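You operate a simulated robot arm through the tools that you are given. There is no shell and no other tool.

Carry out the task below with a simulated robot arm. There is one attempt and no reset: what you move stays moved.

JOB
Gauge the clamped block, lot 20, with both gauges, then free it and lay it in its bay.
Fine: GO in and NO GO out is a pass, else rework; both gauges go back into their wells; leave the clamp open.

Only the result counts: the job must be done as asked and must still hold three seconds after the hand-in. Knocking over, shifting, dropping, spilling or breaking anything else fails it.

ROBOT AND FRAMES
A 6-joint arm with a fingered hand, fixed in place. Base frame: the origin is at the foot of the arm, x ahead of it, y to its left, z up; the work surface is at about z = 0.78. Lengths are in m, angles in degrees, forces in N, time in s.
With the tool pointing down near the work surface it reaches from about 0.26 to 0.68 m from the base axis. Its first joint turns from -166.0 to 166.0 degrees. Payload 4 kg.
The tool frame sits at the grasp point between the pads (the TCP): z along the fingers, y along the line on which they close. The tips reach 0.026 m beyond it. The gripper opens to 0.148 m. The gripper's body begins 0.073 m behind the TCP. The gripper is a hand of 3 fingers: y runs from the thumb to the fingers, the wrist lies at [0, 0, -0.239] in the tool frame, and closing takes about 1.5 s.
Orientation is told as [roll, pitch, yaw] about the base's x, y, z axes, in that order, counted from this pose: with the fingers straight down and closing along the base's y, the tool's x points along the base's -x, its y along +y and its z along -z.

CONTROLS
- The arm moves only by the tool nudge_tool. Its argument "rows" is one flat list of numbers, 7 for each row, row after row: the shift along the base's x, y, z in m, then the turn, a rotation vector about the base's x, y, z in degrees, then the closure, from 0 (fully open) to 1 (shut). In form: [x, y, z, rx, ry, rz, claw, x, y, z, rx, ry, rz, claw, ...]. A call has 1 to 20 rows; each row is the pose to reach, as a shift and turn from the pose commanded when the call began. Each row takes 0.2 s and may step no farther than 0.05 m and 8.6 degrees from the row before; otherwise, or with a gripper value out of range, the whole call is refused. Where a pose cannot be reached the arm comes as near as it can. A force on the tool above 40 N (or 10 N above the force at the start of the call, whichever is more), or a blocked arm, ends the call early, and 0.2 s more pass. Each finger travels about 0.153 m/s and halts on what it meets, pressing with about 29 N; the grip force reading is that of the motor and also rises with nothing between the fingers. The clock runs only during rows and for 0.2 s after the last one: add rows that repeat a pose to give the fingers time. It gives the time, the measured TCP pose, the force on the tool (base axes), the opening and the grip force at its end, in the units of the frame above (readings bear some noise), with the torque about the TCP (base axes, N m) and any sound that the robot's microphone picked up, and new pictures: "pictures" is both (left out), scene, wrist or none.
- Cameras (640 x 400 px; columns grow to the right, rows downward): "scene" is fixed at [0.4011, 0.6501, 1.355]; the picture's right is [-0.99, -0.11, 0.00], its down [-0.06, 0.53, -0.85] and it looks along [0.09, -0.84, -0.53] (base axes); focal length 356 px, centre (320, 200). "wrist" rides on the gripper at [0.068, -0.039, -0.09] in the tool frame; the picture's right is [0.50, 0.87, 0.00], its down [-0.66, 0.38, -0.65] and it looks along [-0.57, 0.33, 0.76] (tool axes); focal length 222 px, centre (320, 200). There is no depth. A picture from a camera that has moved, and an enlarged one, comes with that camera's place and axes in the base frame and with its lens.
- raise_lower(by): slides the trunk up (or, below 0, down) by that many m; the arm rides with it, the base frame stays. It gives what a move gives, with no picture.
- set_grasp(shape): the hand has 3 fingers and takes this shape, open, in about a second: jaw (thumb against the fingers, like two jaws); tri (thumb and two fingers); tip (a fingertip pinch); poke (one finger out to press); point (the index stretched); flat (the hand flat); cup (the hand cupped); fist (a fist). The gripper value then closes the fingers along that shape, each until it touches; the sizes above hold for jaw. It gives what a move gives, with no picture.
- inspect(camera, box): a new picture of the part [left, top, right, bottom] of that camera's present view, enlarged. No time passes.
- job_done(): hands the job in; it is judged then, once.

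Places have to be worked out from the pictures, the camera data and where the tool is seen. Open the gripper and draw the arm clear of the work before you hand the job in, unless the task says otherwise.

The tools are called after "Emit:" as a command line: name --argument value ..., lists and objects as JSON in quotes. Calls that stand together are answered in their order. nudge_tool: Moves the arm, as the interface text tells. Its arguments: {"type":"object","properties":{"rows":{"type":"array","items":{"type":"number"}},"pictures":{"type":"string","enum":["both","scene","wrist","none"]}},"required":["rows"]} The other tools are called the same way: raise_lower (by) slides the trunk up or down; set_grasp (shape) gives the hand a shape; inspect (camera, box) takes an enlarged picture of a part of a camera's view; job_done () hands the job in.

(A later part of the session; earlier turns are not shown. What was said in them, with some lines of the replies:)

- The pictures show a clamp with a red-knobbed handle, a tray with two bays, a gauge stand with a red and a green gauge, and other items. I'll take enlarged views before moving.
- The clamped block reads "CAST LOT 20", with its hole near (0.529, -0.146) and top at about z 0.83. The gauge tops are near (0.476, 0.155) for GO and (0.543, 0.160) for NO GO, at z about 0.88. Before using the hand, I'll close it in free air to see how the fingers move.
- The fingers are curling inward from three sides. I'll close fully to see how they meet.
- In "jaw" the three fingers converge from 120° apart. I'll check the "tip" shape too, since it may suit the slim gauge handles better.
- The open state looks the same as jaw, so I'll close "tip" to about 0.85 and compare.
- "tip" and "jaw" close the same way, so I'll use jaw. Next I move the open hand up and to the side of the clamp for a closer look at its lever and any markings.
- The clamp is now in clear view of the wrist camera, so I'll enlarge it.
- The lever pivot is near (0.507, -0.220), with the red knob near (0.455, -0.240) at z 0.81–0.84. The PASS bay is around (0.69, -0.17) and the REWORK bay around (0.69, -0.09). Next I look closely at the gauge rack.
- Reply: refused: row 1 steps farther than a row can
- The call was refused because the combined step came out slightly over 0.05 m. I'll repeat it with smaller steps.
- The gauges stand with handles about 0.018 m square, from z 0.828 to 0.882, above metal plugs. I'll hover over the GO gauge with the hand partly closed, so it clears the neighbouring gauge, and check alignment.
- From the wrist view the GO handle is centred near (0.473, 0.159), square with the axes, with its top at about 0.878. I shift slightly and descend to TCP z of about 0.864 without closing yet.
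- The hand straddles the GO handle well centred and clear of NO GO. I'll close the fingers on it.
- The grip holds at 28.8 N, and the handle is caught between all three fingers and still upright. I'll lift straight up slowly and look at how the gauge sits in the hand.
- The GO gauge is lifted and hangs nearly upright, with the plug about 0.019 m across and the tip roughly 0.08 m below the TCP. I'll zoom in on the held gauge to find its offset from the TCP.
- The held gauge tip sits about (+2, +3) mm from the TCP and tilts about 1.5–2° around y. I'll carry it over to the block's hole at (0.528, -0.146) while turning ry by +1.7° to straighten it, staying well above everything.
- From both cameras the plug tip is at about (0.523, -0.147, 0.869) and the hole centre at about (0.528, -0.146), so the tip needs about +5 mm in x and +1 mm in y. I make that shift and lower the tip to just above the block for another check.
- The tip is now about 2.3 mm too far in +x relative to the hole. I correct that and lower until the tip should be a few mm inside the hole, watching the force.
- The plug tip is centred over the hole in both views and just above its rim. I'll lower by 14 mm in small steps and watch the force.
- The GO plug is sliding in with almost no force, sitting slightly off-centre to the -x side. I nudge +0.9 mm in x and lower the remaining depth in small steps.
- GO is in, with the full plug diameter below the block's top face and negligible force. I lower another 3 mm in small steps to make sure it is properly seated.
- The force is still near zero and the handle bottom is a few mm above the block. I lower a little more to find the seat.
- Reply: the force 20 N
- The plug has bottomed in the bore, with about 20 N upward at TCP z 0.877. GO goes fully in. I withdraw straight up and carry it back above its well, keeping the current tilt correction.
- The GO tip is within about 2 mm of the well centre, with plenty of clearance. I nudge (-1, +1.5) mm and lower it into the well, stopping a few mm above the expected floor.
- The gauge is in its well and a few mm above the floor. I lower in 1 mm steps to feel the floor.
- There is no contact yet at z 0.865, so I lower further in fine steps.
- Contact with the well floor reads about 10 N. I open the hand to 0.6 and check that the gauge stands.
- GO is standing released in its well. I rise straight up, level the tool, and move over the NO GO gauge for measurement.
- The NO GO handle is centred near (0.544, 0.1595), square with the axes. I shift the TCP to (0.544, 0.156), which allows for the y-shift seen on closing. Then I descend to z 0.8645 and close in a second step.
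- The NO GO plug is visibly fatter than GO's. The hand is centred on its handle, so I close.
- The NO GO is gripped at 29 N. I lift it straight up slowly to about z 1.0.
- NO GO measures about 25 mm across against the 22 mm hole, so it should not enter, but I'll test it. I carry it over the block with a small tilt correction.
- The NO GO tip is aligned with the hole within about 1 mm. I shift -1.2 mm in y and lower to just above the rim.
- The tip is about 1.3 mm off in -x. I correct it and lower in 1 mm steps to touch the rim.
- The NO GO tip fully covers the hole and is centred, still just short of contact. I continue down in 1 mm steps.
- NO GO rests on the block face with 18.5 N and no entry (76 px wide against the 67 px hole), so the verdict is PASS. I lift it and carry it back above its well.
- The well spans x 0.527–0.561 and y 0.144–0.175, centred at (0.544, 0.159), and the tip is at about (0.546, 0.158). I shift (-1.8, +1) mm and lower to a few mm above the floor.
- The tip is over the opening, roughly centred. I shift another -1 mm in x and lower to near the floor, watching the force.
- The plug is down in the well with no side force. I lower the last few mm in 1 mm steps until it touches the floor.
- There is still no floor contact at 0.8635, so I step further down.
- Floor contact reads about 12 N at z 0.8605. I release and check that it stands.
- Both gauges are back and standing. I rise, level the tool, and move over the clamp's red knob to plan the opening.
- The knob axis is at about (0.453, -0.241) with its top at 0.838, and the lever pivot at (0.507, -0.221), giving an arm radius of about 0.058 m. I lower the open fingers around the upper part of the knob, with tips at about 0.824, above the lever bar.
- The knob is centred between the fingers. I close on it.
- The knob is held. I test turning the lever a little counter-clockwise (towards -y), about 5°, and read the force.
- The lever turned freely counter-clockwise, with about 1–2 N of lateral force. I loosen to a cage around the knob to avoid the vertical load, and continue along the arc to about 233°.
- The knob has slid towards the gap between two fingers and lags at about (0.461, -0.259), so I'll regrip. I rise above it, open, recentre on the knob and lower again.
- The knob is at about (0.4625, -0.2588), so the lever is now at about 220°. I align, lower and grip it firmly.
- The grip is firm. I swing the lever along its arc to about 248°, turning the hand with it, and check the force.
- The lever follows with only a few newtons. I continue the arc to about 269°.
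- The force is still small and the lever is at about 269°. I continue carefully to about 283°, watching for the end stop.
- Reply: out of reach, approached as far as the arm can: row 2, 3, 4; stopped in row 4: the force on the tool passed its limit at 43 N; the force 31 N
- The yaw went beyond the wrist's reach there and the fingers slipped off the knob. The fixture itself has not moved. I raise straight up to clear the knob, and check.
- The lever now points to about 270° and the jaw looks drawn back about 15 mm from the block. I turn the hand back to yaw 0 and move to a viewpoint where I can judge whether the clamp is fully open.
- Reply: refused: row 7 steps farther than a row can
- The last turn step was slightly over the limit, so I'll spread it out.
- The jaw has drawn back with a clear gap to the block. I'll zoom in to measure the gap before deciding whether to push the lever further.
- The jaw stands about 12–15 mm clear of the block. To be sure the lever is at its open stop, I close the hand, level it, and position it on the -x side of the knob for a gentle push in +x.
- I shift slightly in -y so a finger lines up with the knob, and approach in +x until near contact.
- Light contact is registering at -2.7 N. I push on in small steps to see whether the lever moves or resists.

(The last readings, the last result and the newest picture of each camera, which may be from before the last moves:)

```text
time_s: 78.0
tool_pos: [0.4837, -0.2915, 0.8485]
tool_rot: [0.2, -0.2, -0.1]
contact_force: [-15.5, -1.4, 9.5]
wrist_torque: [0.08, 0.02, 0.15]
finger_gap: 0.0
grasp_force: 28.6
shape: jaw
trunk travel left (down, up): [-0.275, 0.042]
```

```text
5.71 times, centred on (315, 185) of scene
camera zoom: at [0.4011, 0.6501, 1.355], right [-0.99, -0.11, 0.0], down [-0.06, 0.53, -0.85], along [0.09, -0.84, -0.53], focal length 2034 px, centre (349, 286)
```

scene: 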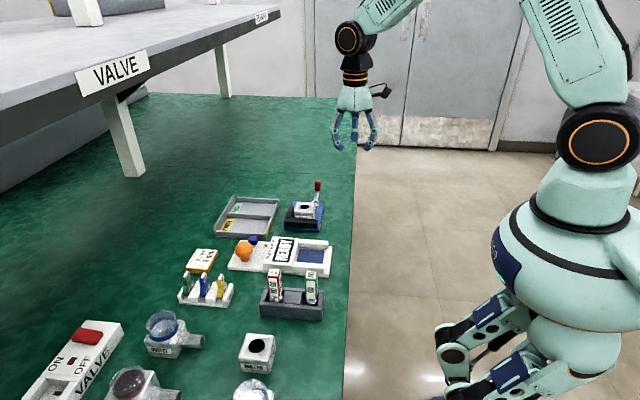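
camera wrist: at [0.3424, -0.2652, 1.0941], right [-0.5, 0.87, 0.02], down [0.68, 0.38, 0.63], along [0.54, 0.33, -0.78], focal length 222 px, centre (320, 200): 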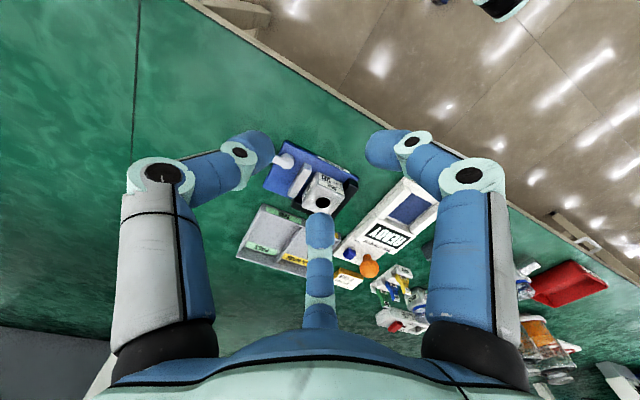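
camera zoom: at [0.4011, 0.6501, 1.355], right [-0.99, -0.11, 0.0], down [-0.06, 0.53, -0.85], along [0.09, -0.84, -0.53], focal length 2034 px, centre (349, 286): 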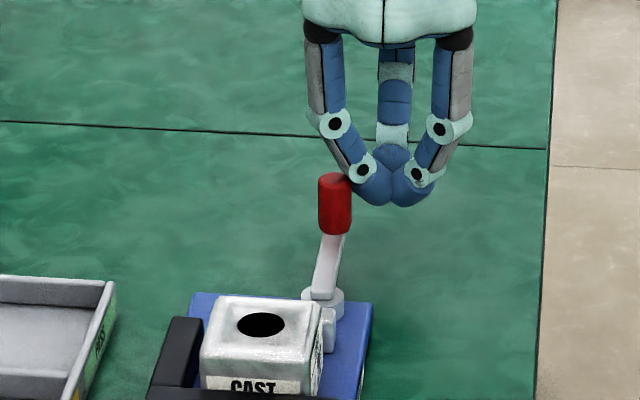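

The knob no longer moves and resistance climbed to 15 N, so the lever is at its open stop. I back away, rise, and move to where I can see the tray bays closely.

Emit:
nudge_tool --rows '[-0.01, 0, 0, 0, 0, 0, 1, -0.03, 0, 0.01, 0, 0, 0, 1, -0.03, 0, 0.05, 0, 0, 0, 0.8, -0.03, 0, 0.095, 0, 0, 0, 0.5, -0.03, 0.01, 0.14, 0, 0, 0, 0, 0.0, 0.03, 0.15, 0, 0, 0, 0, 0.04, 0.05, 0.15, 0, 0, 0, 0, 0.07, 0.06, 0.15, 0, 0, 0, 0, 0.07, 0.06, 0.15, 0, 0, 0, 0]' --pictures "both"

Emit:
inspect --camera "wrist" --box '[200, 100, 400, 225]'

Emit:
inspect --camera "scene" --box '[205, 180, 335, 245]'

```text
time_s: 80.0
tool_pos: [0.5548, -0.2313, 1.0013]
tool_rot: [0.1, -0.1, 0.0]
contact_force: [0.6, -0.5, 0.5]
wrist_torque: [0.0, -0.05, 0.0]
finger_gap: 0.1476
grasp_force: 0.1
shape: jaw
trunk travel left (down, up): [-0.275, 0.042]
camera wrist: at [0.4868, -0.2717, 1.0909], right [-0.5, 0.87, 0.0], down [0.65, 0.38, 0.66], along [0.57, 0.33, -0.75], focal length 222 px, centre (320, 200)
```

scene: 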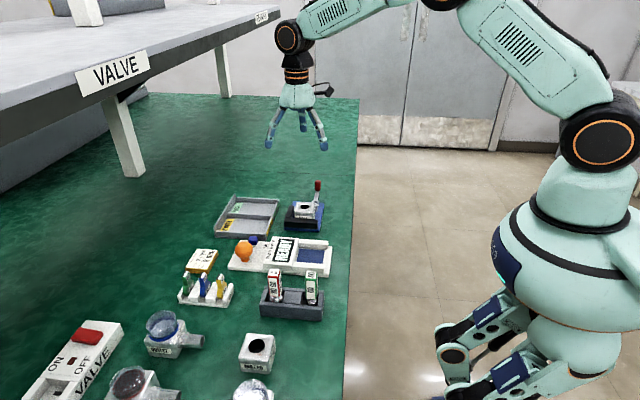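
wrist: 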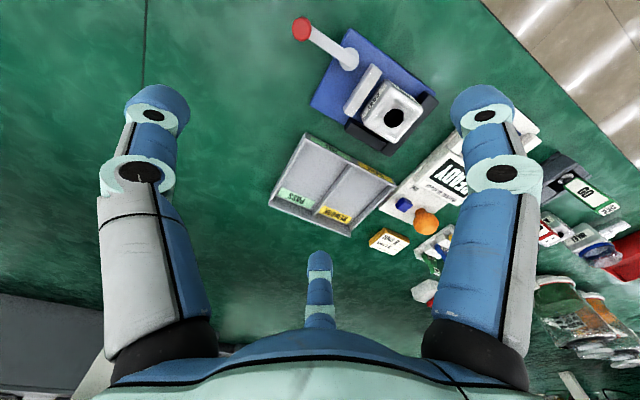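

```text
3.20 times, centred on (300, 162) of wrist
camera zoom: at [0.4868, -0.2717, 1.0909], right [-0.5, 0.87, 0.0], down [0.65, 0.38, 0.66], along [0.57, 0.33, -0.75], focal length 711 px, centre (384, 320)
```

zoom: 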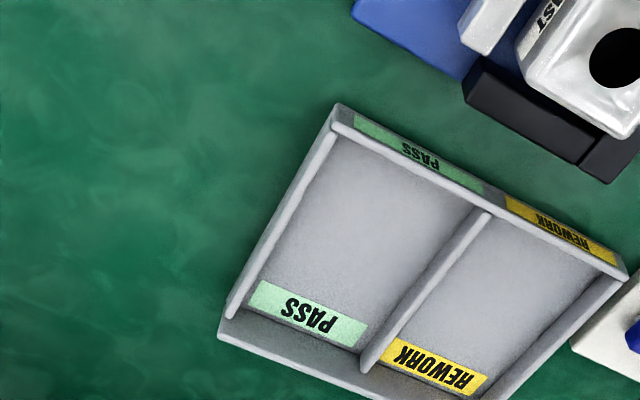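

```text
4.92 times, centred on (270, 212) of scene
camera zoom: at [0.4011, 0.6501, 1.355], right [-0.99, -0.11, 0.0], down [-0.06, 0.53, -0.85], along [0.09, -0.84, -0.53], focal length 1753 px, centre (566, 138)
```

zoom: 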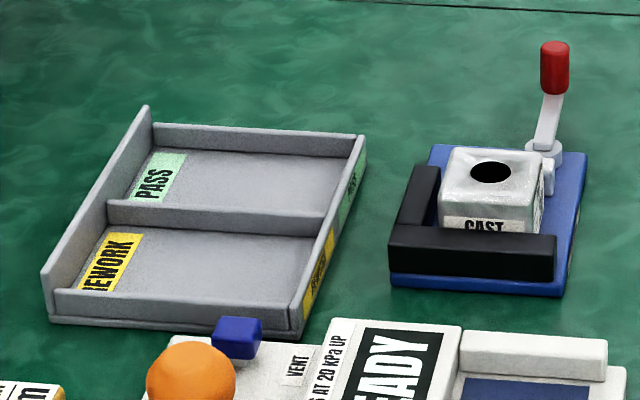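

The PASS bay floor spans about x 0.632–0.747 and y -0.212 to -0.138. For the block I turn the hand to yaw -60°. That puts fingers on the ±x faces and the +y face, above the low stops and away from the jaw. I hover above the block.

Emit:
nudge_tool --rows '[-0.003, 0.011, 0, 0, 0, -7.5, 0.2, -0.006, 0.022, 0, 0, 0, -15, 0.4, -0.01, 0.033, 0, 0, 0, -22.5, 0.45, -0.013, 0.044, -0.01, 0, 0, -30, 0.45, -0.017, 0.055, -0.02, 0, 0, -37.5, 0.45, -0.02, 0.066, -0.03, 0, 0, -45, 0.45, -0.024, 0.077, -0.04, 0, 0, -52.5, 0.45, -0.027, 0.086, -0.05, 0, 0, -60, 0.45, -0.027, 0.086, -0.05, 0, 0, -60, 0.45, -0.027, 0.086, -0.05, 0, 0, -60, 0.45]' --pictures "both"

Emit:
inspect --camera "wrist" --box '[240, 90, 400, 190]'

Emit:
inspect --camera "scene" --box '[260, 150, 350, 240]'

```text
time_s: 82.2
tool_pos: [0.5266, -0.1466, 0.9496]
tool_rot: [0.1, -0.1, -60.0]
contact_force: [-0.1, -0.1, -0.7]
wrist_torque: [0.02, 0.0, 0.0]
finger_gap: 0.0818
grasp_force: 0.0
shape: jaw
trunk travel left (down, up): [-0.275, 0.042]
camera wrist: at [0.4576, -0.1076, 1.0392], right [0.5, 0.87, 0.0], down [0.65, -0.38, 0.66], along [0.57, -0.33, -0.75], focal length 222 px, centre (320, 200)
```

scene: 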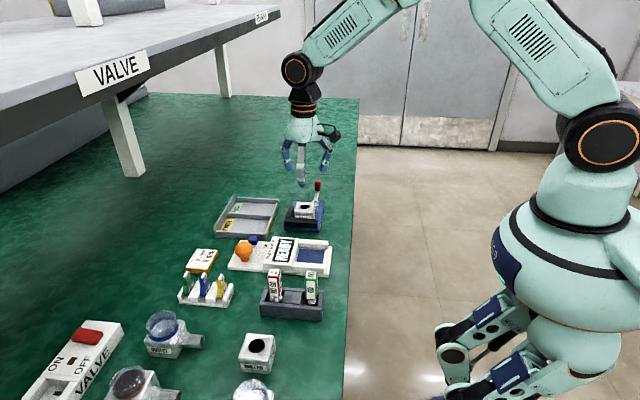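
wrist: 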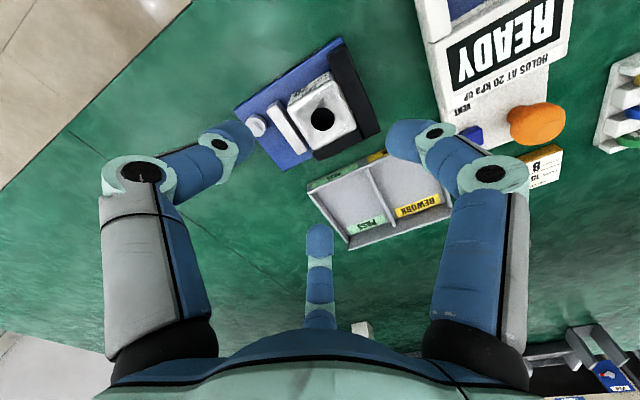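

```text
4.00 times, centred on (320, 140) of wrist
camera zoom: at [0.4576, -0.1076, 1.0392], right [0.5, 0.87, 0.0], down [0.65, -0.38, 0.66], along [0.57, -0.33, -0.75], focal length 888 px, centre (320, 440)
```

zoom: 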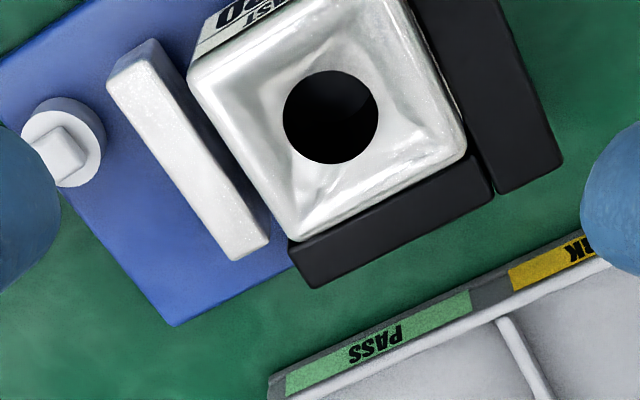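

```text
4.44 times, centred on (305, 195) of scene
camera zoom: at [0.4011, 0.6501, 1.355], right [-0.99, -0.11, 0.0], down [-0.06, 0.53, -0.85], along [0.09, -0.84, -0.53], focal length 1582 px, centre (387, 222)
```

zoom: 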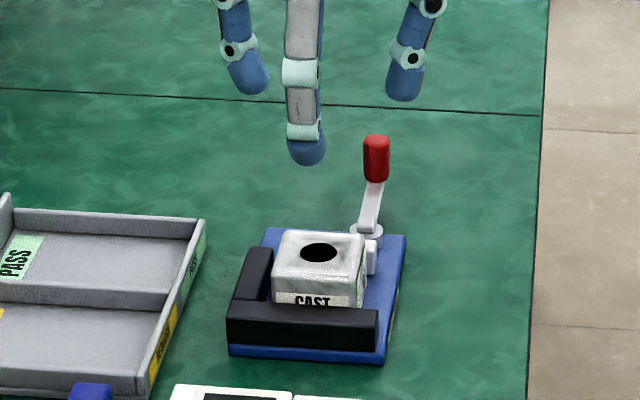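

The block measures about 0.0485 m square, centred at (0.529, -0.146) with its top at about 0.8265. The stops top out near 0.807 and the jaw is about 8 mm away. I align the TCP at (0.529, -0.142) and descend to just above the block top to check clearances.

Emit:
nudge_tool --rows '[0.0033, 0.0045, 0, 0, 0, 0, 0.45, 0.0033, 0.0045, -0.03, 0, 0, 0, 0.45, 0.0033, 0.0045, -0.06, 0, 0, 0, 0.45, 0.0033, 0.0045, -0.087, 0, 0, 0, 0.45, 0.0033, 0.0045, -0.087, 0, 0, 0, 0.45]' --pictures "none"

Emit:
inspect --camera "wrist" --box '[220, 100, 420, 225]'

Emit:
inspect --camera "scene" --box '[270, 160, 340, 230]'

```text
time_s: 83.4
tool_pos: [0.5312, -0.1406, 0.8622]
tool_rot: [0.1, -0.1, -59.9]
contact_force: [0.4, -0.4, 0.5]
wrist_torque: [0.03, 0.0, 0.0]
finger_gap: 0.0819
grasp_force: 0.0
shape: jaw
trunk travel left (down, up): [-0.275, 0.042]
```

```text
3.20 times, centred on (320, 162) of wrist
camera zoom: at [0.4621, -0.1016, 0.9509], right [0.5, 0.87, 0.0], down [0.65, -0.38, 0.66], along [0.57, -0.33, -0.75], focal length 711 px, centre (320, 320)
```

zoom: 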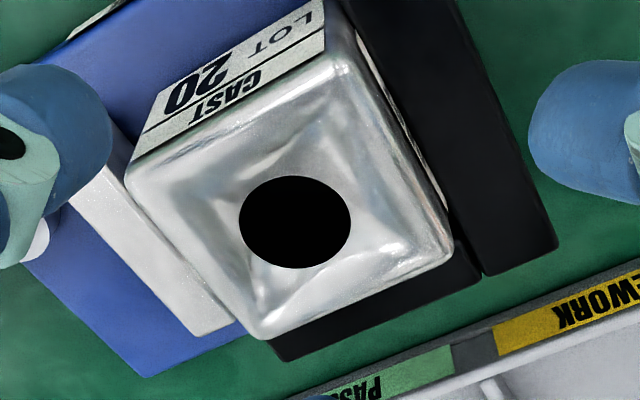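

```text
5.71 times, centred on (305, 195) of scene
camera zoom: at [0.4011, 0.6501, 1.355], right [-0.99, -0.11, 0.0], down [-0.06, 0.53, -0.85], along [0.09, -0.84, -0.53], focal length 2034 px, centre (406, 229)
```

zoom: 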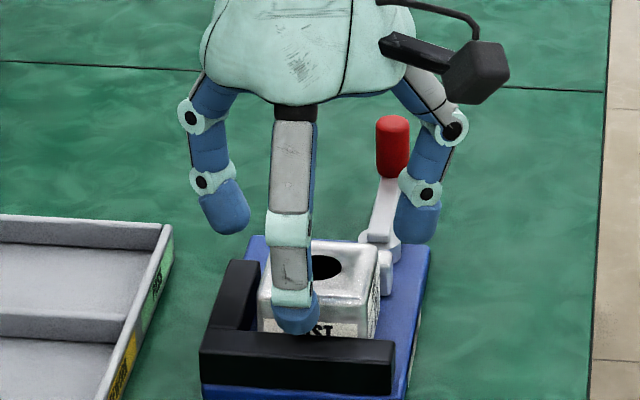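

Clearances look fine: fingers on ±x and +y, well away from the jaw and lever. I lower the remaining 24 mm with a -1.5 mm y trim.

Emit:
nudge_tool --rows '[0, -0.0015, -0.008, 0, 0, 0, 0.45, 0, -0.0015, -0.016, 0, 0, 0, 0.45, 0, -0.0015, -0.024, 0, 0, 0, 0.45, 0, -0.0015, -0.024, 0, 0, 0, 0.45]' --pictures "none"

Emit:
inspect --camera "wrist" --box '[220, 100, 420, 225]'

Emit:
inspect --camera "scene" --box '[270, 160, 340, 230]'

```text
time_s: 84.4
tool_pos: [0.5295, -0.1422, 0.8367]
tool_rot: [0.0, -0.1, -60.0]
contact_force: [0.2, 0.0, -0.1]
wrist_torque: [0.01, 0.0, 0.0]
finger_gap: 0.0819
grasp_force: 0.1
shape: jaw
trunk travel left (down, up): [-0.275, 0.042]
```

```text
3.20 times, centred on (320, 162) of wrist
camera zoom: at [0.4615, -0.1033, 0.9268], right [0.5, 0.87, 0.0], down [0.65, -0.38, 0.66], along [0.57, -0.33, -0.75], focal length 711 px, centre (320, 320)
```

zoom: 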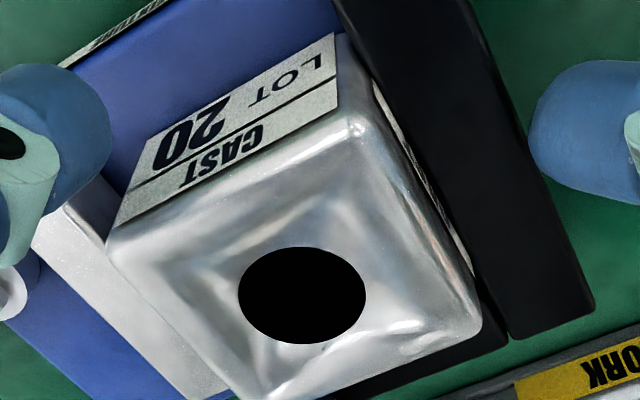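

```text
5.71 times, centred on (305, 195) of scene
camera zoom: at [0.4011, 0.6501, 1.355], right [-0.99, -0.11, 0.0], down [-0.06, 0.53, -0.85], along [0.09, -0.84, -0.53], focal length 2034 px, centre (406, 229)
```

zoom: 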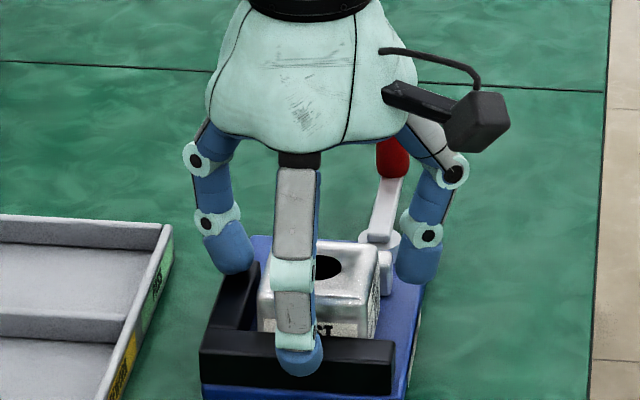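

There is no contact yet. I close the fingers onto the block in steps.

Emit:
nudge_tool --rows '[0, 0, 0, 0, 0, 0, 0.55, 0, 0, 0, 0, 0, 0, 0.62, 0, 0, 0, 0, 0, 0, 0.68, 0, 0, 0, 0, 0, 0, 0.74, 0, 0, 0, 0, 0, 0, 0.8, 0, 0, 0, 0, 0, 0, 0.9, 0, 0, 0, 0, 0, 0, 0.9]' --pictures "none"

Emit:
inspect --camera "wrist" --box '[220, 100, 420, 225]'

Emit:
inspect --camera "scene" --box '[270, 160, 340, 230]'

```text
time_s: 86.0
tool_pos: [0.5303, -0.142, 0.8371]
tool_rot: [0.2, -0.1, -60.0]
contact_force: [-0.2, -0.4, -0.4]
wrist_torque: [-0.02, 0.05, -0.05]
finger_gap: 0.0503
grasp_force: 29.4
shape: jaw
trunk travel left (down, up): [-0.275, 0.042]
```

```text
3.20 times, centred on (320, 162) of wrist
camera zoom: at [0.4614, -0.1033, 0.9267], right [0.5, 0.87, 0.0], down [0.65, -0.38, 0.66], along [0.57, -0.33, -0.75], focal length 711 px, centre (320, 320)
```

zoom: 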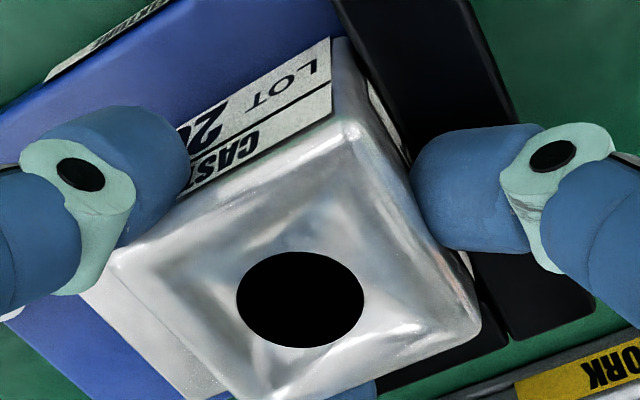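

```text
5.71 times, centred on (305, 195) of scene
camera zoom: at [0.4011, 0.6501, 1.355], right [-0.99, -0.11, 0.0], down [-0.06, 0.53, -0.85], along [0.09, -0.84, -0.53], focal length 2034 px, centre (406, 229)
```

zoom: 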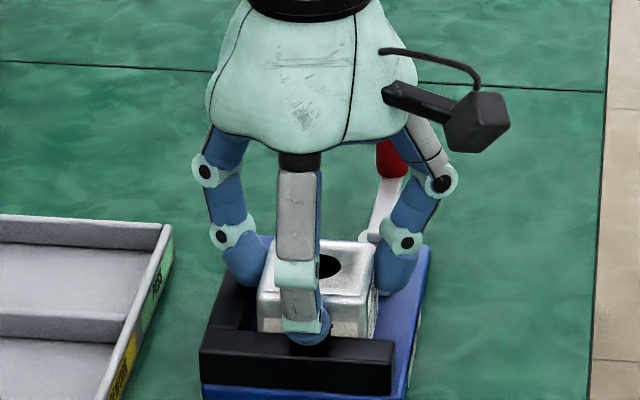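

The block is gripped at 29 N with a gap of 0.050. I lift slowly by 15 mm and check that it comes up level.

Emit:
nudge_tool --rows '[0, 0, 0, 0, 0, 0, 1, 0, 0, 0.002, 0, 0, 0, 1, 0, 0, 0.005, 0, 0, 0, 1, 0, 0, 0.009, 0, 0, 0, 1, 0, 0, 0.015, 0, 0, 0, 1, 0, 0, 0.015, 0, 0, 0, 1]' --pictures "none"

Emit:
inspect --camera "wrist" --box '[220, 100, 420, 225]'

Emit:
inspect --camera "scene" --box '[270, 160, 340, 230]'

```text
time_s: 87.4
tool_pos: [0.5305, -0.1429, 0.8527]
tool_rot: [0.1, 0.0, -60.0]
contact_force: [0.8, -0.1, -2.6]
wrist_torque: [-0.01, 0.0, -0.01]
finger_gap: 0.0504
grasp_force: 29.7
shape: jaw
trunk travel left (down, up): [-0.275, 0.042]
```

```text
3.20 times, centred on (320, 162) of wrist
camera zoom: at [0.4623, -0.1035, 0.9414], right [0.5, 0.87, 0.0], down [0.65, -0.38, 0.66], along [0.57, -0.33, -0.75], focal length 711 px, centre (320, 320)
```

zoom: 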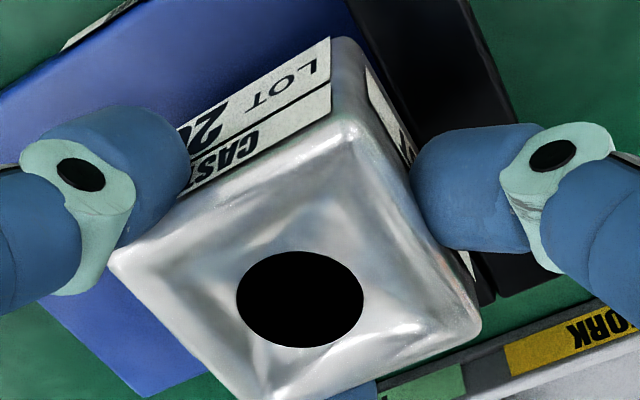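

```text
5.71 times, centred on (305, 195) of scene
camera zoom: at [0.4011, 0.6501, 1.355], right [-0.99, -0.11, 0.0], down [-0.06, 0.53, -0.85], along [0.09, -0.84, -0.53], focal length 2034 px, centre (406, 229)
```

zoom: 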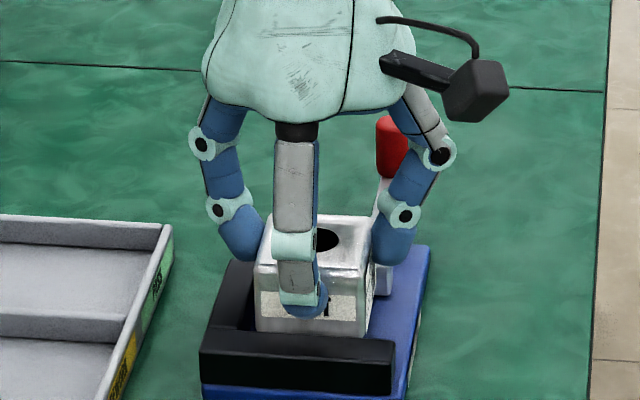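

The block rises level and secure. I lift to about z 0.95 and carry it over the PASS bay, watching for reach limits.

Emit:
nudge_tool --rows '[0, 0, 0.02, 0, 0, 0, 1, 0, 0, 0.045, 0, 0, 0, 1, 0, 0, 0.075, 0, 0, 0, 1, 0, 0, 0.097, 0, 0, 0, 1, 0.025, -0.006, 0.097, 0, 0, 0, 1, 0.05, -0.011, 0.097, 0, 0, 0, 1, 0.075, -0.017, 0.097, 0, 0, 0, 1, 0.1, -0.023, 0.097, 0, 0, 0, 1, 0.125, -0.028, 0.097, 0, 0, 0, 1, 0.125, -0.028, 0.097, 0, 0, 0, 1]' --pictures "both"

Emit:
inspect --camera "wrist" --box '[220, 100, 420, 225]'

Emit:
inspect --camera "scene" --box '[200, 140, 340, 240]'

```text
time_s: 89.6
tool_pos: [0.6569, -0.1715, 0.9501]
tool_rot: [0.0, -0.1, -60.0]
contact_force: [0.9, -0.5, -2.8]
wrist_torque: [0.03, 0.02, 0.02]
finger_gap: 0.0497
grasp_force: 29.4
shape: jaw
trunk travel left (down, up): [-0.275, 0.042]
camera wrist: at [0.5879, -0.1327, 1.0387], right [0.5, 0.87, 0.0], down [0.65, -0.38, 0.66], along [0.57, -0.33, -0.76], focal length 222 px, centre (320, 200)
```

scene: 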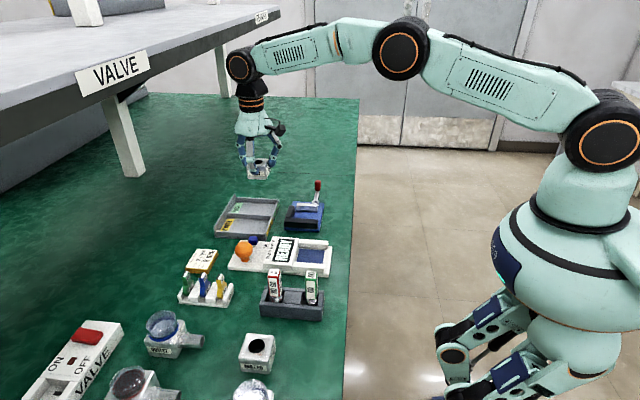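
wrist: 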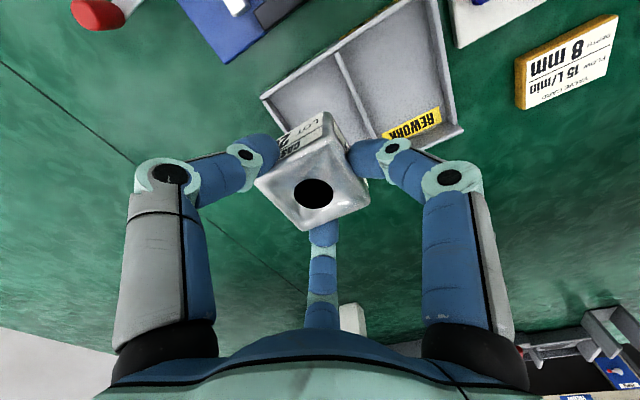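

```text
3.20 times, centred on (320, 162) of wrist
camera zoom: at [0.5879, -0.1327, 1.0387], right [0.5, 0.87, 0.0], down [0.65, -0.38, 0.66], along [0.57, -0.33, -0.76], focal length 711 px, centre (320, 320)
```

zoom: 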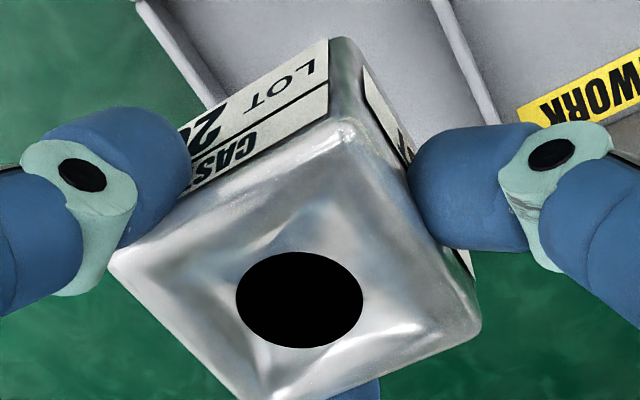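

```text
4.00 times, centred on (270, 190) of scene
camera zoom: at [0.4011, 0.6501, 1.355], right [-0.99, -0.11, 0.0], down [-0.06, 0.53, -0.85], along [0.09, -0.84, -0.53], focal length 1424 px, centre (520, 240)
```

zoom: 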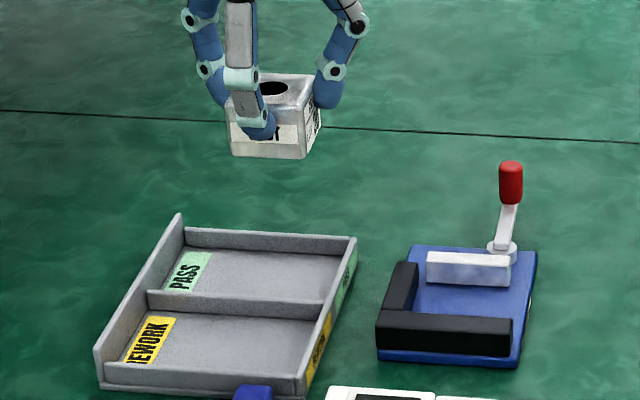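

The block is held level over the bay and the pose was reachable. I move another 18 mm outward, so the fingers clear the near wall on release, and start descending, watching for reach flags.

Emit:
nudge_tool --rows '[0.009, 0, 0, 0, 0, 0, 1, 0.018, 0, 0, 0, 0, 0, 1, 0.018, 0, -0.025, 0, 0, 0, 1, 0.018, 0, -0.05, 0, 0, 0, 1, 0.018, 0, -0.07, 0, 0, 0, 1, 0.018, 0, -0.07, 0, 0, 0, 1]' --pictures "both"

Emit:
inspect --camera "scene" --box '[205, 160, 315, 240]'

Emit:
inspect --camera "wrist" --box '[220, 80, 420, 205]'

```text
time_s: 91.0
tool_pos: [0.672, -0.1712, 0.8773]
tool_rot: [0.2, 0.0, -59.8]
contact_force: [-0.6, -0.2, -3.4]
wrist_torque: [0.0, 0.0, 0.02]
finger_gap: 0.0498
grasp_force: 28.5
shape: jaw
trunk travel left (down, up): [-0.275, 0.042]
camera wrist: at [0.6044, -0.1316, 0.9671], right [0.5, 0.87, 0.0], down [0.65, -0.38, 0.66], along [0.57, -0.33, -0.76], focal length 222 px, centre (320, 200)
```

scene: 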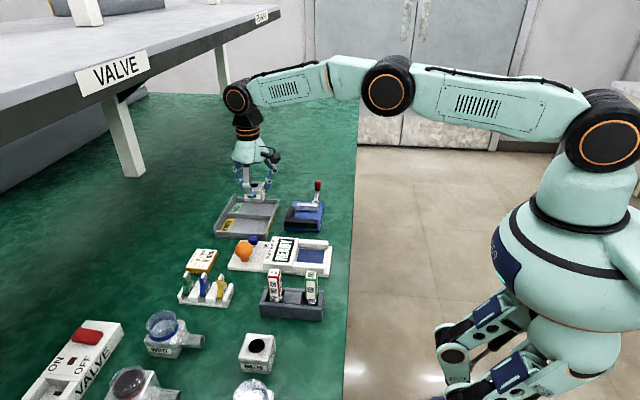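
wrist: 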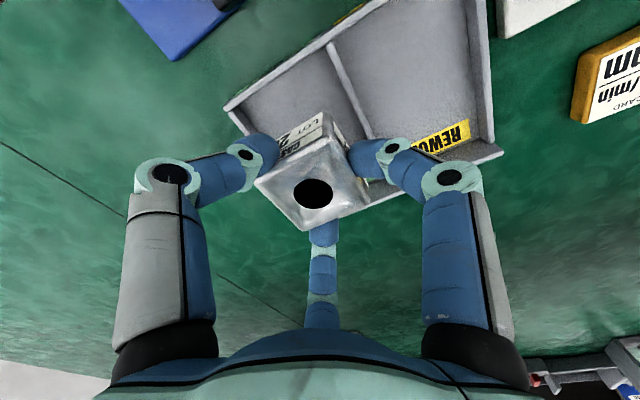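

```text
5.00 times, centred on (260, 200) of scene
camera zoom: at [0.4011, 0.6501, 1.355], right [-0.99, -0.11, 0.0], down [-0.06, 0.53, -0.85], along [0.09, -0.84, -0.53], focal length 1780 px, centre (620, 200)
```

zoom: 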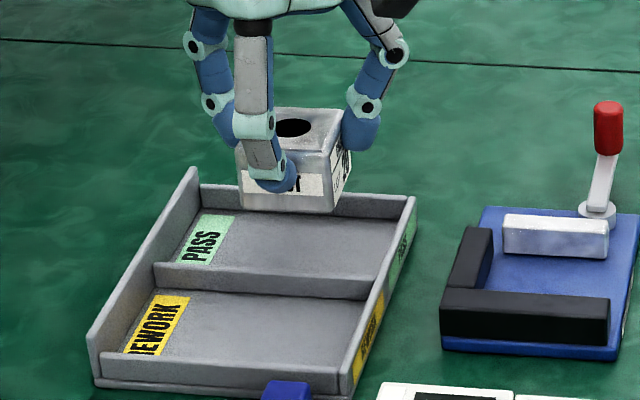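

```text
3.20 times, centred on (320, 142) of wrist
camera zoom: at [0.6044, -0.1316, 0.9671], right [0.5, 0.87, 0.0], down [0.65, -0.38, 0.66], along [0.57, -0.33, -0.76], focal length 711 px, centre (320, 384)
```

zoom: 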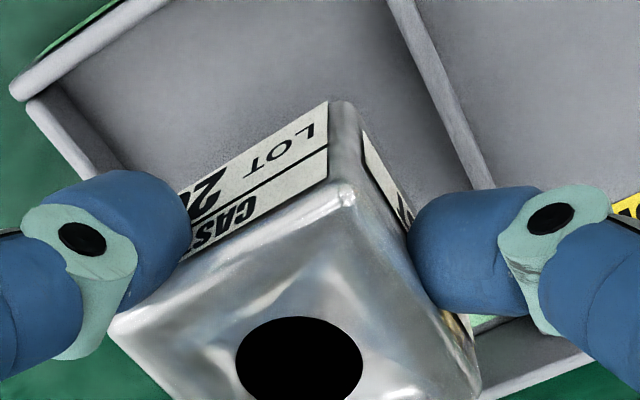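

There are no reach flags, and the block will land about 20 mm from each nearby wall. I lower further to just above the floor.

Emit:
nudge_tool --rows '[0, 0, -0.01, 0, 0, 0, 1, 0, 0, -0.02, 0, 0, 0, 1, 0, 0, -0.03, 0, 0, 0, 1, 0, 0, -0.035, 0, 0, 0, 1, 0, 0, -0.035, 0, 0, 0, 1]' --pictures "none"

Emit:
inspect --camera "scene" --box '[205, 160, 315, 240]'

Emit:
inspect --camera "wrist" --box '[220, 80, 420, 205]'

```text
time_s: 92.2
tool_pos: [0.6738, -0.1717, 0.8446]
tool_rot: [0.1, -0.1, -60.0]
contact_force: [1.0, -0.2, -3.2]
wrist_torque: [0.03, 0.0, 0.01]
finger_gap: 0.0498
grasp_force: 29.2
shape: jaw
trunk travel left (down, up): [-0.275, 0.042]
```

```text
5.00 times, centred on (260, 200) of scene
camera zoom: at [0.4011, 0.6501, 1.355], right [-0.99, -0.11, 0.0], down [-0.06, 0.53, -0.85], along [0.09, -0.84, -0.53], focal length 1780 px, centre (620, 200)
```

zoom: 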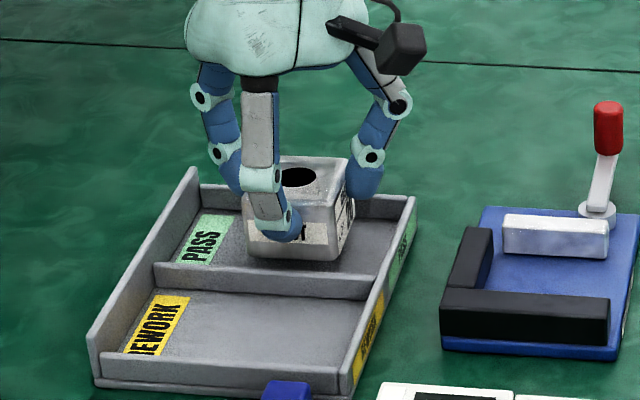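

```text
3.20 times, centred on (320, 142) of wrist
camera zoom: at [0.6051, -0.1331, 0.9344], right [0.5, 0.87, 0.0], down [0.65, -0.38, 0.66], along [0.57, -0.33, -0.75], focal length 711 px, centre (320, 384)
```

zoom: 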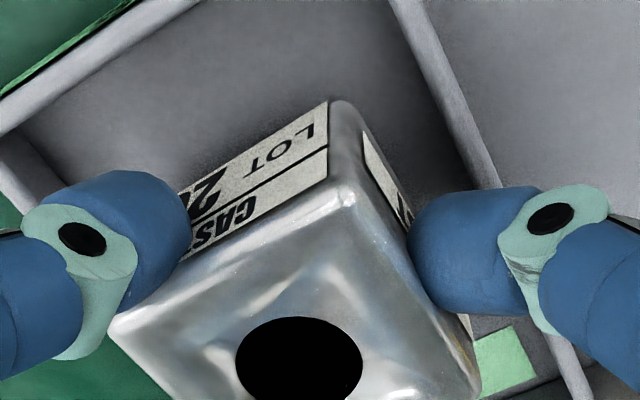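

The block is within about 1 cm of the bay floor. I lower in 2 mm steps until contact.

Emit:
nudge_tool --rows '[0, 0, -0.002, 0, 0, 0, 1, 0, 0, -0.004, 0, 0, 0, 1, 0, 0, -0.006, 0, 0, 0, 1, 0, 0, -0.006, 0, 0, 0, 1]' --pictures "none"

Emit:
inspect --camera "scene" --box '[215, 170, 305, 235]'

Emit:
inspect --camera "wrist" --box '[200, 80, 440, 230]'

```text
time_s: 93.2
tool_pos: [0.6747, -0.1704, 0.8376]
tool_rot: [0.1, -0.2, -60.0]
contact_force: [0.2, 0.2, -2.8]
wrist_torque: [0.0, 0.01, 0.02]
finger_gap: 0.0496
grasp_force: 28.4
shape: jaw
trunk travel left (down, up): [-0.275, 0.042]
```

```text
6.15 times, centred on (260, 202) of scene
camera zoom: at [0.4011, 0.6501, 1.355], right [-0.99, -0.11, 0.0], down [-0.06, 0.53, -0.85], along [0.09, -0.84, -0.53], focal length 2191 px, centre (689, 185)
```

zoom: 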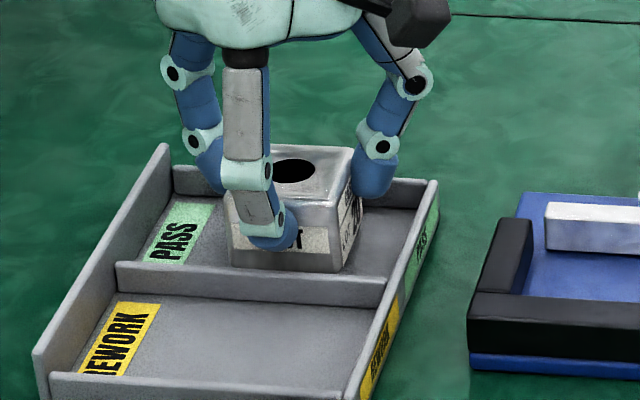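

```text
2.67 times, centred on (320, 155) of wrist
camera zoom: at [0.6058, -0.1329, 0.9268], right [0.5, 0.87, 0.0], down [0.65, -0.38, 0.66], along [0.57, -0.33, -0.75], focal length 592 px, centre (320, 320)
```

zoom: 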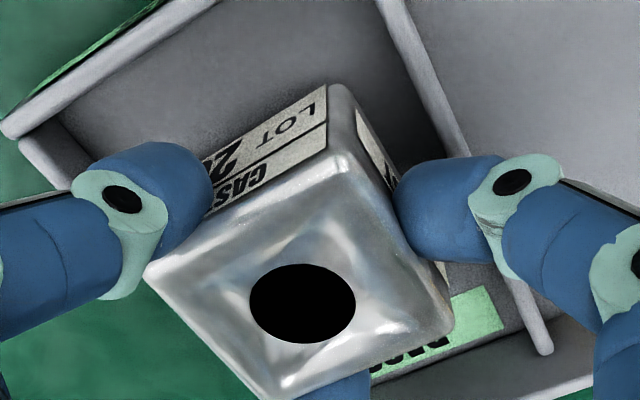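

No contact yet at z 0.8376. I continue in 1 mm steps.

Emit:
nudge_tool --rows '[0, 0, -0.001, 0, 0, 0, 1, 0, 0, -0.002, 0, 0, 0, 1, 0, 0, -0.003, 0, 0, 0, 1, 0, 0, -0.004, 0, 0, 0, 1, 0, 0, -0.004, 0, 0, 0, 1]' --pictures "none"

```text
time_s: 94.4
tool_pos: [0.6728, -0.1711, 0.8337]
tool_rot: [0.0, 0.0, -59.8]
contact_force: [-0.1, 0.6, -2.1]
wrist_torque: [-0.02, 0.09, 0.0]
finger_gap: 0.05
grasp_force: 29.2
shape: jaw
trunk travel left (down, up): [-0.275, 0.042]
```

The force has barely changed, with only a slight torque, so contact may be starting. I take two more 1 mm steps.

Emit:
nudge_tool --rows '[0, 0, -0.001, 0, 0, 0, 1, 0, 0, -0.001, 0, 0, 0, 1, 0, 0, -0.002, 0, 0, 0, 1, 0, 0, -0.002, 0, 0, 0, 1]' --pictures "none"

Emit:
inspect --camera "scene" --box '[215, 170, 305, 235]'

Emit:
inspect --camera "wrist" --box '[200, 80, 440, 230]'

```text
time_s: 95.4
tool_pos: [0.6732, -0.1708, 0.8337]
tool_rot: [0.1, -0.2, -59.9]
contact_force: [-0.4, 2.0, 2.6]
wrist_torque: [-0.06, 0.07, -0.03]
finger_gap: 0.0498
grasp_force: 28.9
shape: jaw
trunk travel left (down, up): [-0.275, 0.042]
```

```text
6.15 times, centred on (260, 202) of scene
camera zoom: at [0.4011, 0.6501, 1.355], right [-0.99, -0.11, 0.0], down [-0.06, 0.53, -0.85], along [0.09, -0.84, -0.53], focal length 2191 px, centre (689, 185)
```

zoom: 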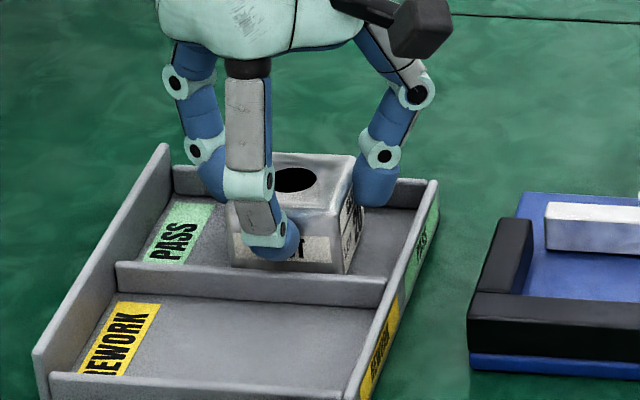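

```text
2.67 times, centred on (320, 155) of wrist
camera zoom: at [0.6051, -0.132, 0.9223], right [0.5, 0.87, 0.0], down [0.65, -0.38, 0.66], along [0.57, -0.33, -0.75], focal length 592 px, centre (320, 320)
```

zoom: 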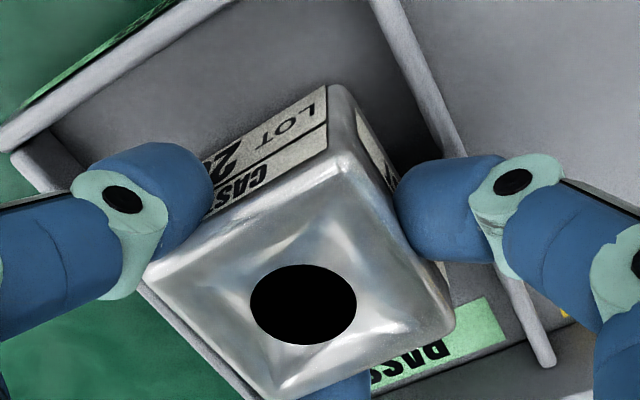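

Contact is building at about 5 N above the free weight. I press 1 mm more to confirm the block is seated flat.

Emit:
nudge_tool --rows '[0, 0, -0.0005, 0, 0, 0, 1, 0, 0, -0.001, 0, 0, 0, 1, 0, 0, -0.001, 0, 0, 0, 1]' --pictures "none"

Emit:
inspect --camera "scene" --box '[230, 185, 280, 225]'

```text
time_s: 96.2
tool_pos: [0.6737, -0.171, 0.8326]
tool_rot: [0.2, -0.2, -60.0]
contact_force: [-1.2, 0.0, 8.3]
wrist_torque: [-0.16, 0.1, -0.03]
finger_gap: 0.05
grasp_force: 29.1
shape: jaw
trunk travel left (down, up): [-0.275, 0.042]
```

```text
10.00 times, centred on (255, 205) of scene
camera zoom: at [0.4011, 0.6501, 1.355], right [-0.99, -0.11, 0.0], down [-0.06, 0.53, -0.85], along [0.09, -0.84, -0.53], focal length 3560 px, centre (970, 150)
```

zoom: 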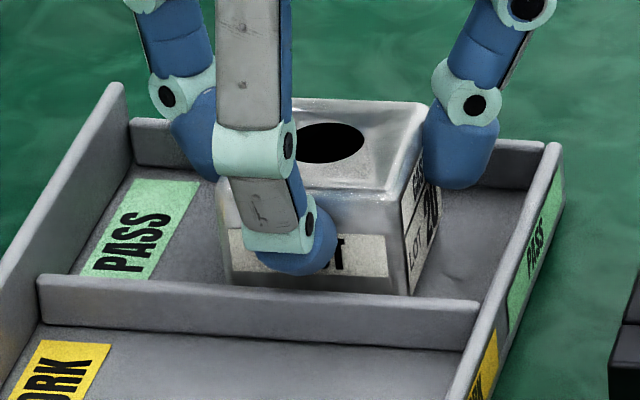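

The block is seated on the PASS bay floor. I open the fingers just enough to release, to a gap of about 0.062 so they stay clear of the walls, and check.

Emit:
nudge_tool --rows '[0, 0, 0.001, 0, 0, 0, 0.65, 0, 0, 0.001, 0, 0, 0, 0.62, 0, 0, 0.001, 0, 0, 0, 0.59, 0, 0, 0.001, 0, 0, 0, 0.57, 0, 0, 0.001, 0, 0, 0, 0.57]' --pictures "none"

Emit:
inspect --camera "scene" --box '[215, 170, 305, 235]'

Emit:
inspect --camera "wrist" --box '[200, 80, 440, 230]'

```text
time_s: 97.4
tool_pos: [0.6731, -0.1721, 0.832]
tool_rot: [0.0, -0.2, -60.0]
contact_force: [0.7, -0.2, 0.1]
wrist_torque: [0.0, -0.02, -0.01]
finger_gap: 0.0635
grasp_force: 0.2
shape: jaw
trunk travel left (down, up): [-0.275, 0.042]
```

```text
6.15 times, centred on (260, 202) of scene
camera zoom: at [0.4011, 0.6501, 1.355], right [-0.99, -0.11, 0.0], down [-0.06, 0.53, -0.85], along [0.09, -0.84, -0.53], focal length 2191 px, centre (689, 185)
```

zoom: 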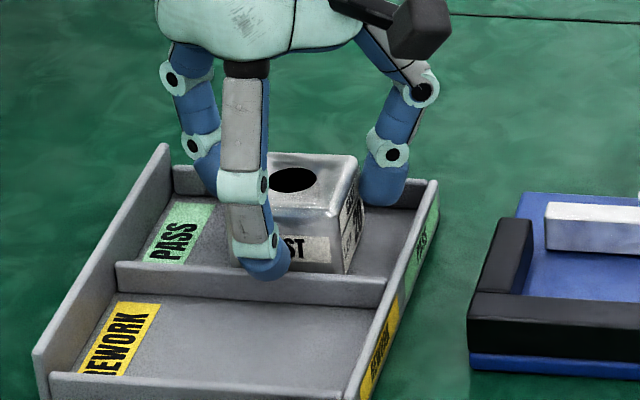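

```text
2.67 times, centred on (320, 155) of wrist
camera zoom: at [0.6056, -0.1321, 0.9216], right [0.5, 0.87, 0.0], down [0.65, -0.38, 0.66], along [0.57, -0.33, -0.75], focal length 592 px, centre (320, 320)
```

zoom: 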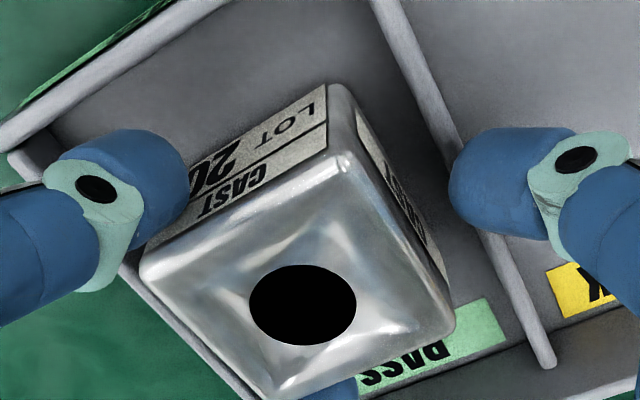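

Released with no force, and the block rests in the PASS bay. I raise the hand straight up.

Emit:
nudge_tool --rows '[0, 0, 0.005, 0, 0, 0, 0.57, 0, 0, 0.015, 0, 0, 0, 0.57, 0, 0, 0.03, 0, 0, 0, 0.57, 0, 0, 0.06, 0, 0, 0, 0.57, 0, 0, 0.1, 0, 0, 0, 0.5, 0, 0, 0.14, 0, 0, 0, 0.3, -0.03, 0.01, 0.17, 0, 0, 0, 0, -0.07, 0.03, 0.18, 0, 0, 0, 0, -0.11, 0.05, 0.18, 0, 0, 0, 0, -0.11, 0.05, 0.18, 0, 0, 0, 0]' --pictures "both"

Emit:
inspect --camera "scene" --box '[205, 165, 345, 245]'

Emit:
inspect --camera "scene" --box '[170, 230, 350, 343]'

Emit:
inspect --camera "wrist" --box '[200, 80, 440, 230]'

```text
time_s: 99.6
tool_pos: [0.5619, -0.1186, 1.0092]
tool_rot: [0.1, 0.0, -60.0]
contact_force: [0.8, 0.8, 0.7]
wrist_torque: [0.0, 0.02, 0.02]
finger_gap: 0.1479
grasp_force: 0.1
shape: jaw
trunk travel left (down, up): [-0.275, 0.042]
camera wrist: at [0.4942, -0.0803, 1.0993], right [0.5, 0.87, 0.0], down [0.65, -0.38, 0.66], along [0.57, -0.33, -0.75], focal length 222 px, centre (320, 200)
```

scene: 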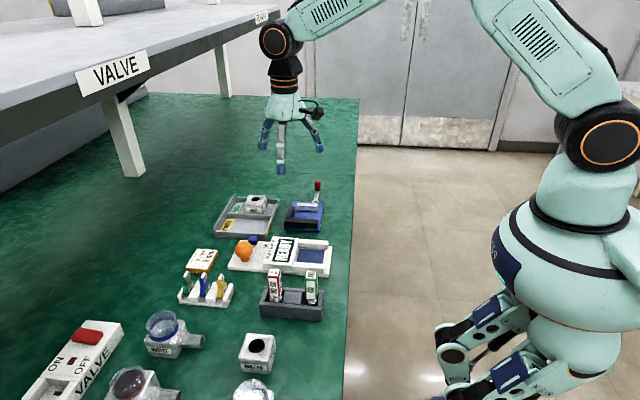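
wrist: 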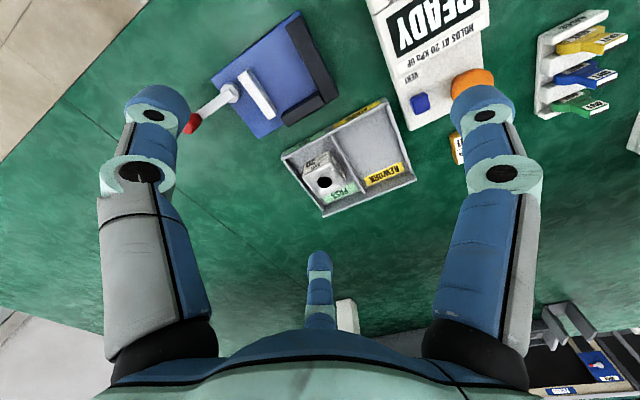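

```text
4.57 times, centred on (275, 205) of scene
camera zoom: at [0.4011, 0.6501, 1.355], right [-0.99, -0.11, 0.0], down [-0.06, 0.53, -0.85], along [0.09, -0.84, -0.53], focal length 1628 px, centre (526, 177)
```

zoom: 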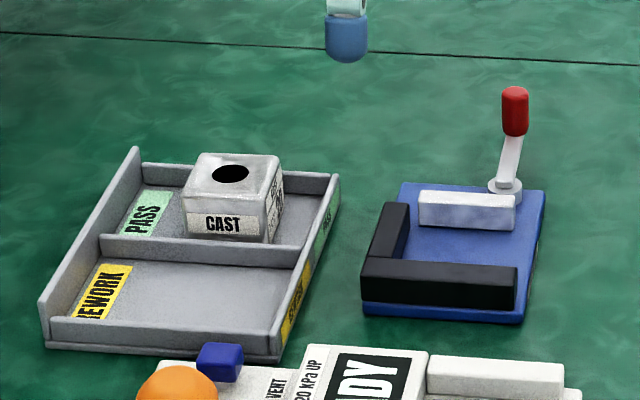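

```text
3.54 times, centred on (260, 286) of scene
camera zoom: at [0.4011, 0.6501, 1.355], right [-0.99, -0.11, 0.0], down [-0.06, 0.53, -0.85], along [0.09, -0.84, -0.53], focal length 1260 px, centre (532, -106)
```

zoom: 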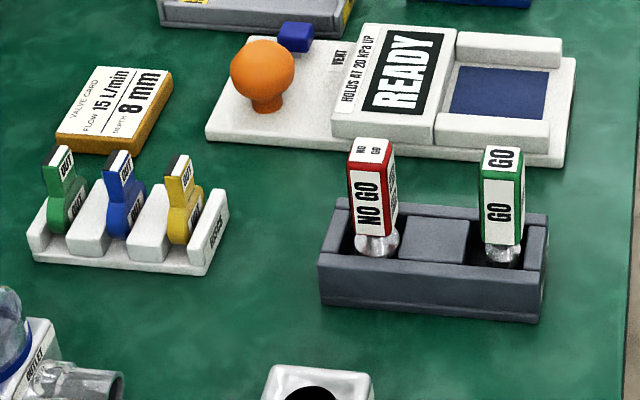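

```text
2.67 times, centred on (320, 155) of wrist
camera zoom: at [0.4942, -0.0803, 1.0993], right [0.5, 0.87, 0.0], down [0.65, -0.38, 0.66], along [0.57, -0.33, -0.75], focal length 592 px, centre (320, 320)
```

zoom: 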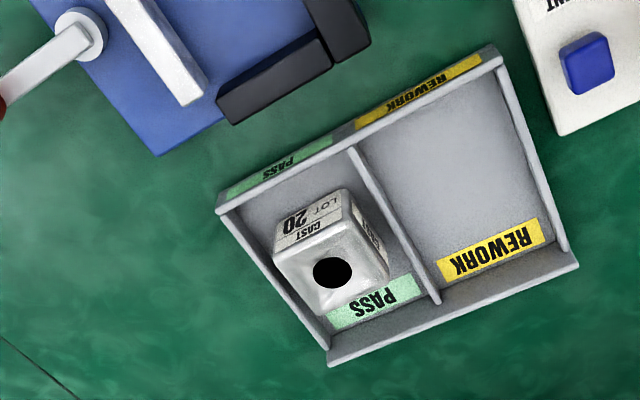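

Final state: the block lies flat in the PASS bay, both gauges stand in their own wells, and the clamp is open with its jaw back. I draw the open hand up and away before handing in.

Emit:
nudge_tool --rows '[-0.03, 0.01, 0.025, 0, 0, 7.5, 0, -0.06, 0.02, 0.05, 0, 0, 15, 0, -0.09, 0.04, 0.07, 0, 0, 22.5, 0, -0.12, 0.06, 0.08, 0, 0, 30, 0, -0.13, 0.07, 0.08, 0, 0, 37.5, 0, -0.14, 0.08, 0.08, 0, 0, 45, 0, -0.14, 0.08, 0.08, 0, 0, 52.5, 0, -0.14, 0.08, 0.08, 0, 0, 60, 0, -0.14, 0.08, 0.08, 0, 0, 60, 0]' --pictures "both"

```text
time_s: 101.6
tool_pos: [0.4234, -0.0405, 1.091]
tool_rot: [0.1, -0.2, 0.0]
contact_force: [-0.1, -0.4, 0.0]
wrist_torque: [0.03, -0.02, -0.03]
finger_gap: 0.1479
grasp_force: 0.1
shape: jaw
trunk travel left (down, up): [-0.275, 0.042]
camera wrist: at [0.3549, -0.0799, 1.1808], right [-0.5, 0.86, 0.0], down [0.65, 0.38, 0.66], along [0.57, 0.33, -0.75], focal length 222 px, centre (320, 200)
```

scene: 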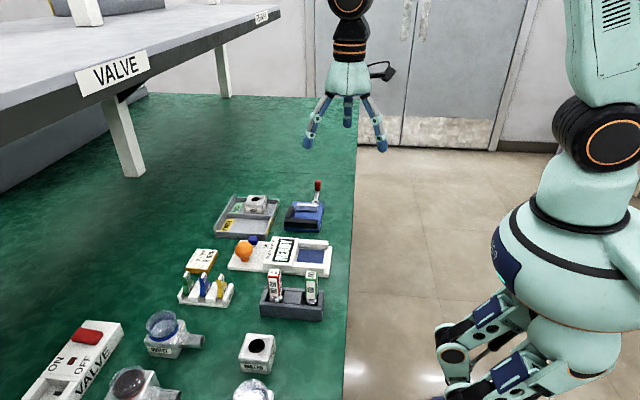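
wrist: 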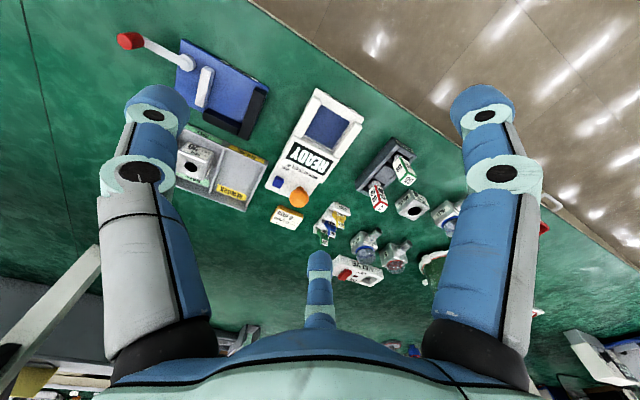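

The arm is clear and open, the gauges are in their wells, the clamp is open and the lot 20 block is in the PASS bay. I hand the job in.

Emit:
job_done

```text
The job is handed in.
```

The lot 20 block passed, and it now lies flat in the PASS bay. I've handed the job in but have no result back from the judging yet.

- **GO gauge:** it went in until it touched the bottom of the hole, with no resistance on the way down.
- **NO GO gauge:** it did not go in. It sat centred on top of the hole when pressed with about 18 N, and its plug is visibly wider than the hole.
- **Gauges:** both are standing upright in their own wells.
- **Clamp:** it is open, with the lever at its stop and the jaw back from where the block was.

While I was opening the clamp, the hand slipped off the lever once and the force reached 43 N. The pictures showed the fixture had not moved. The arm is clear of the work with the hand open.
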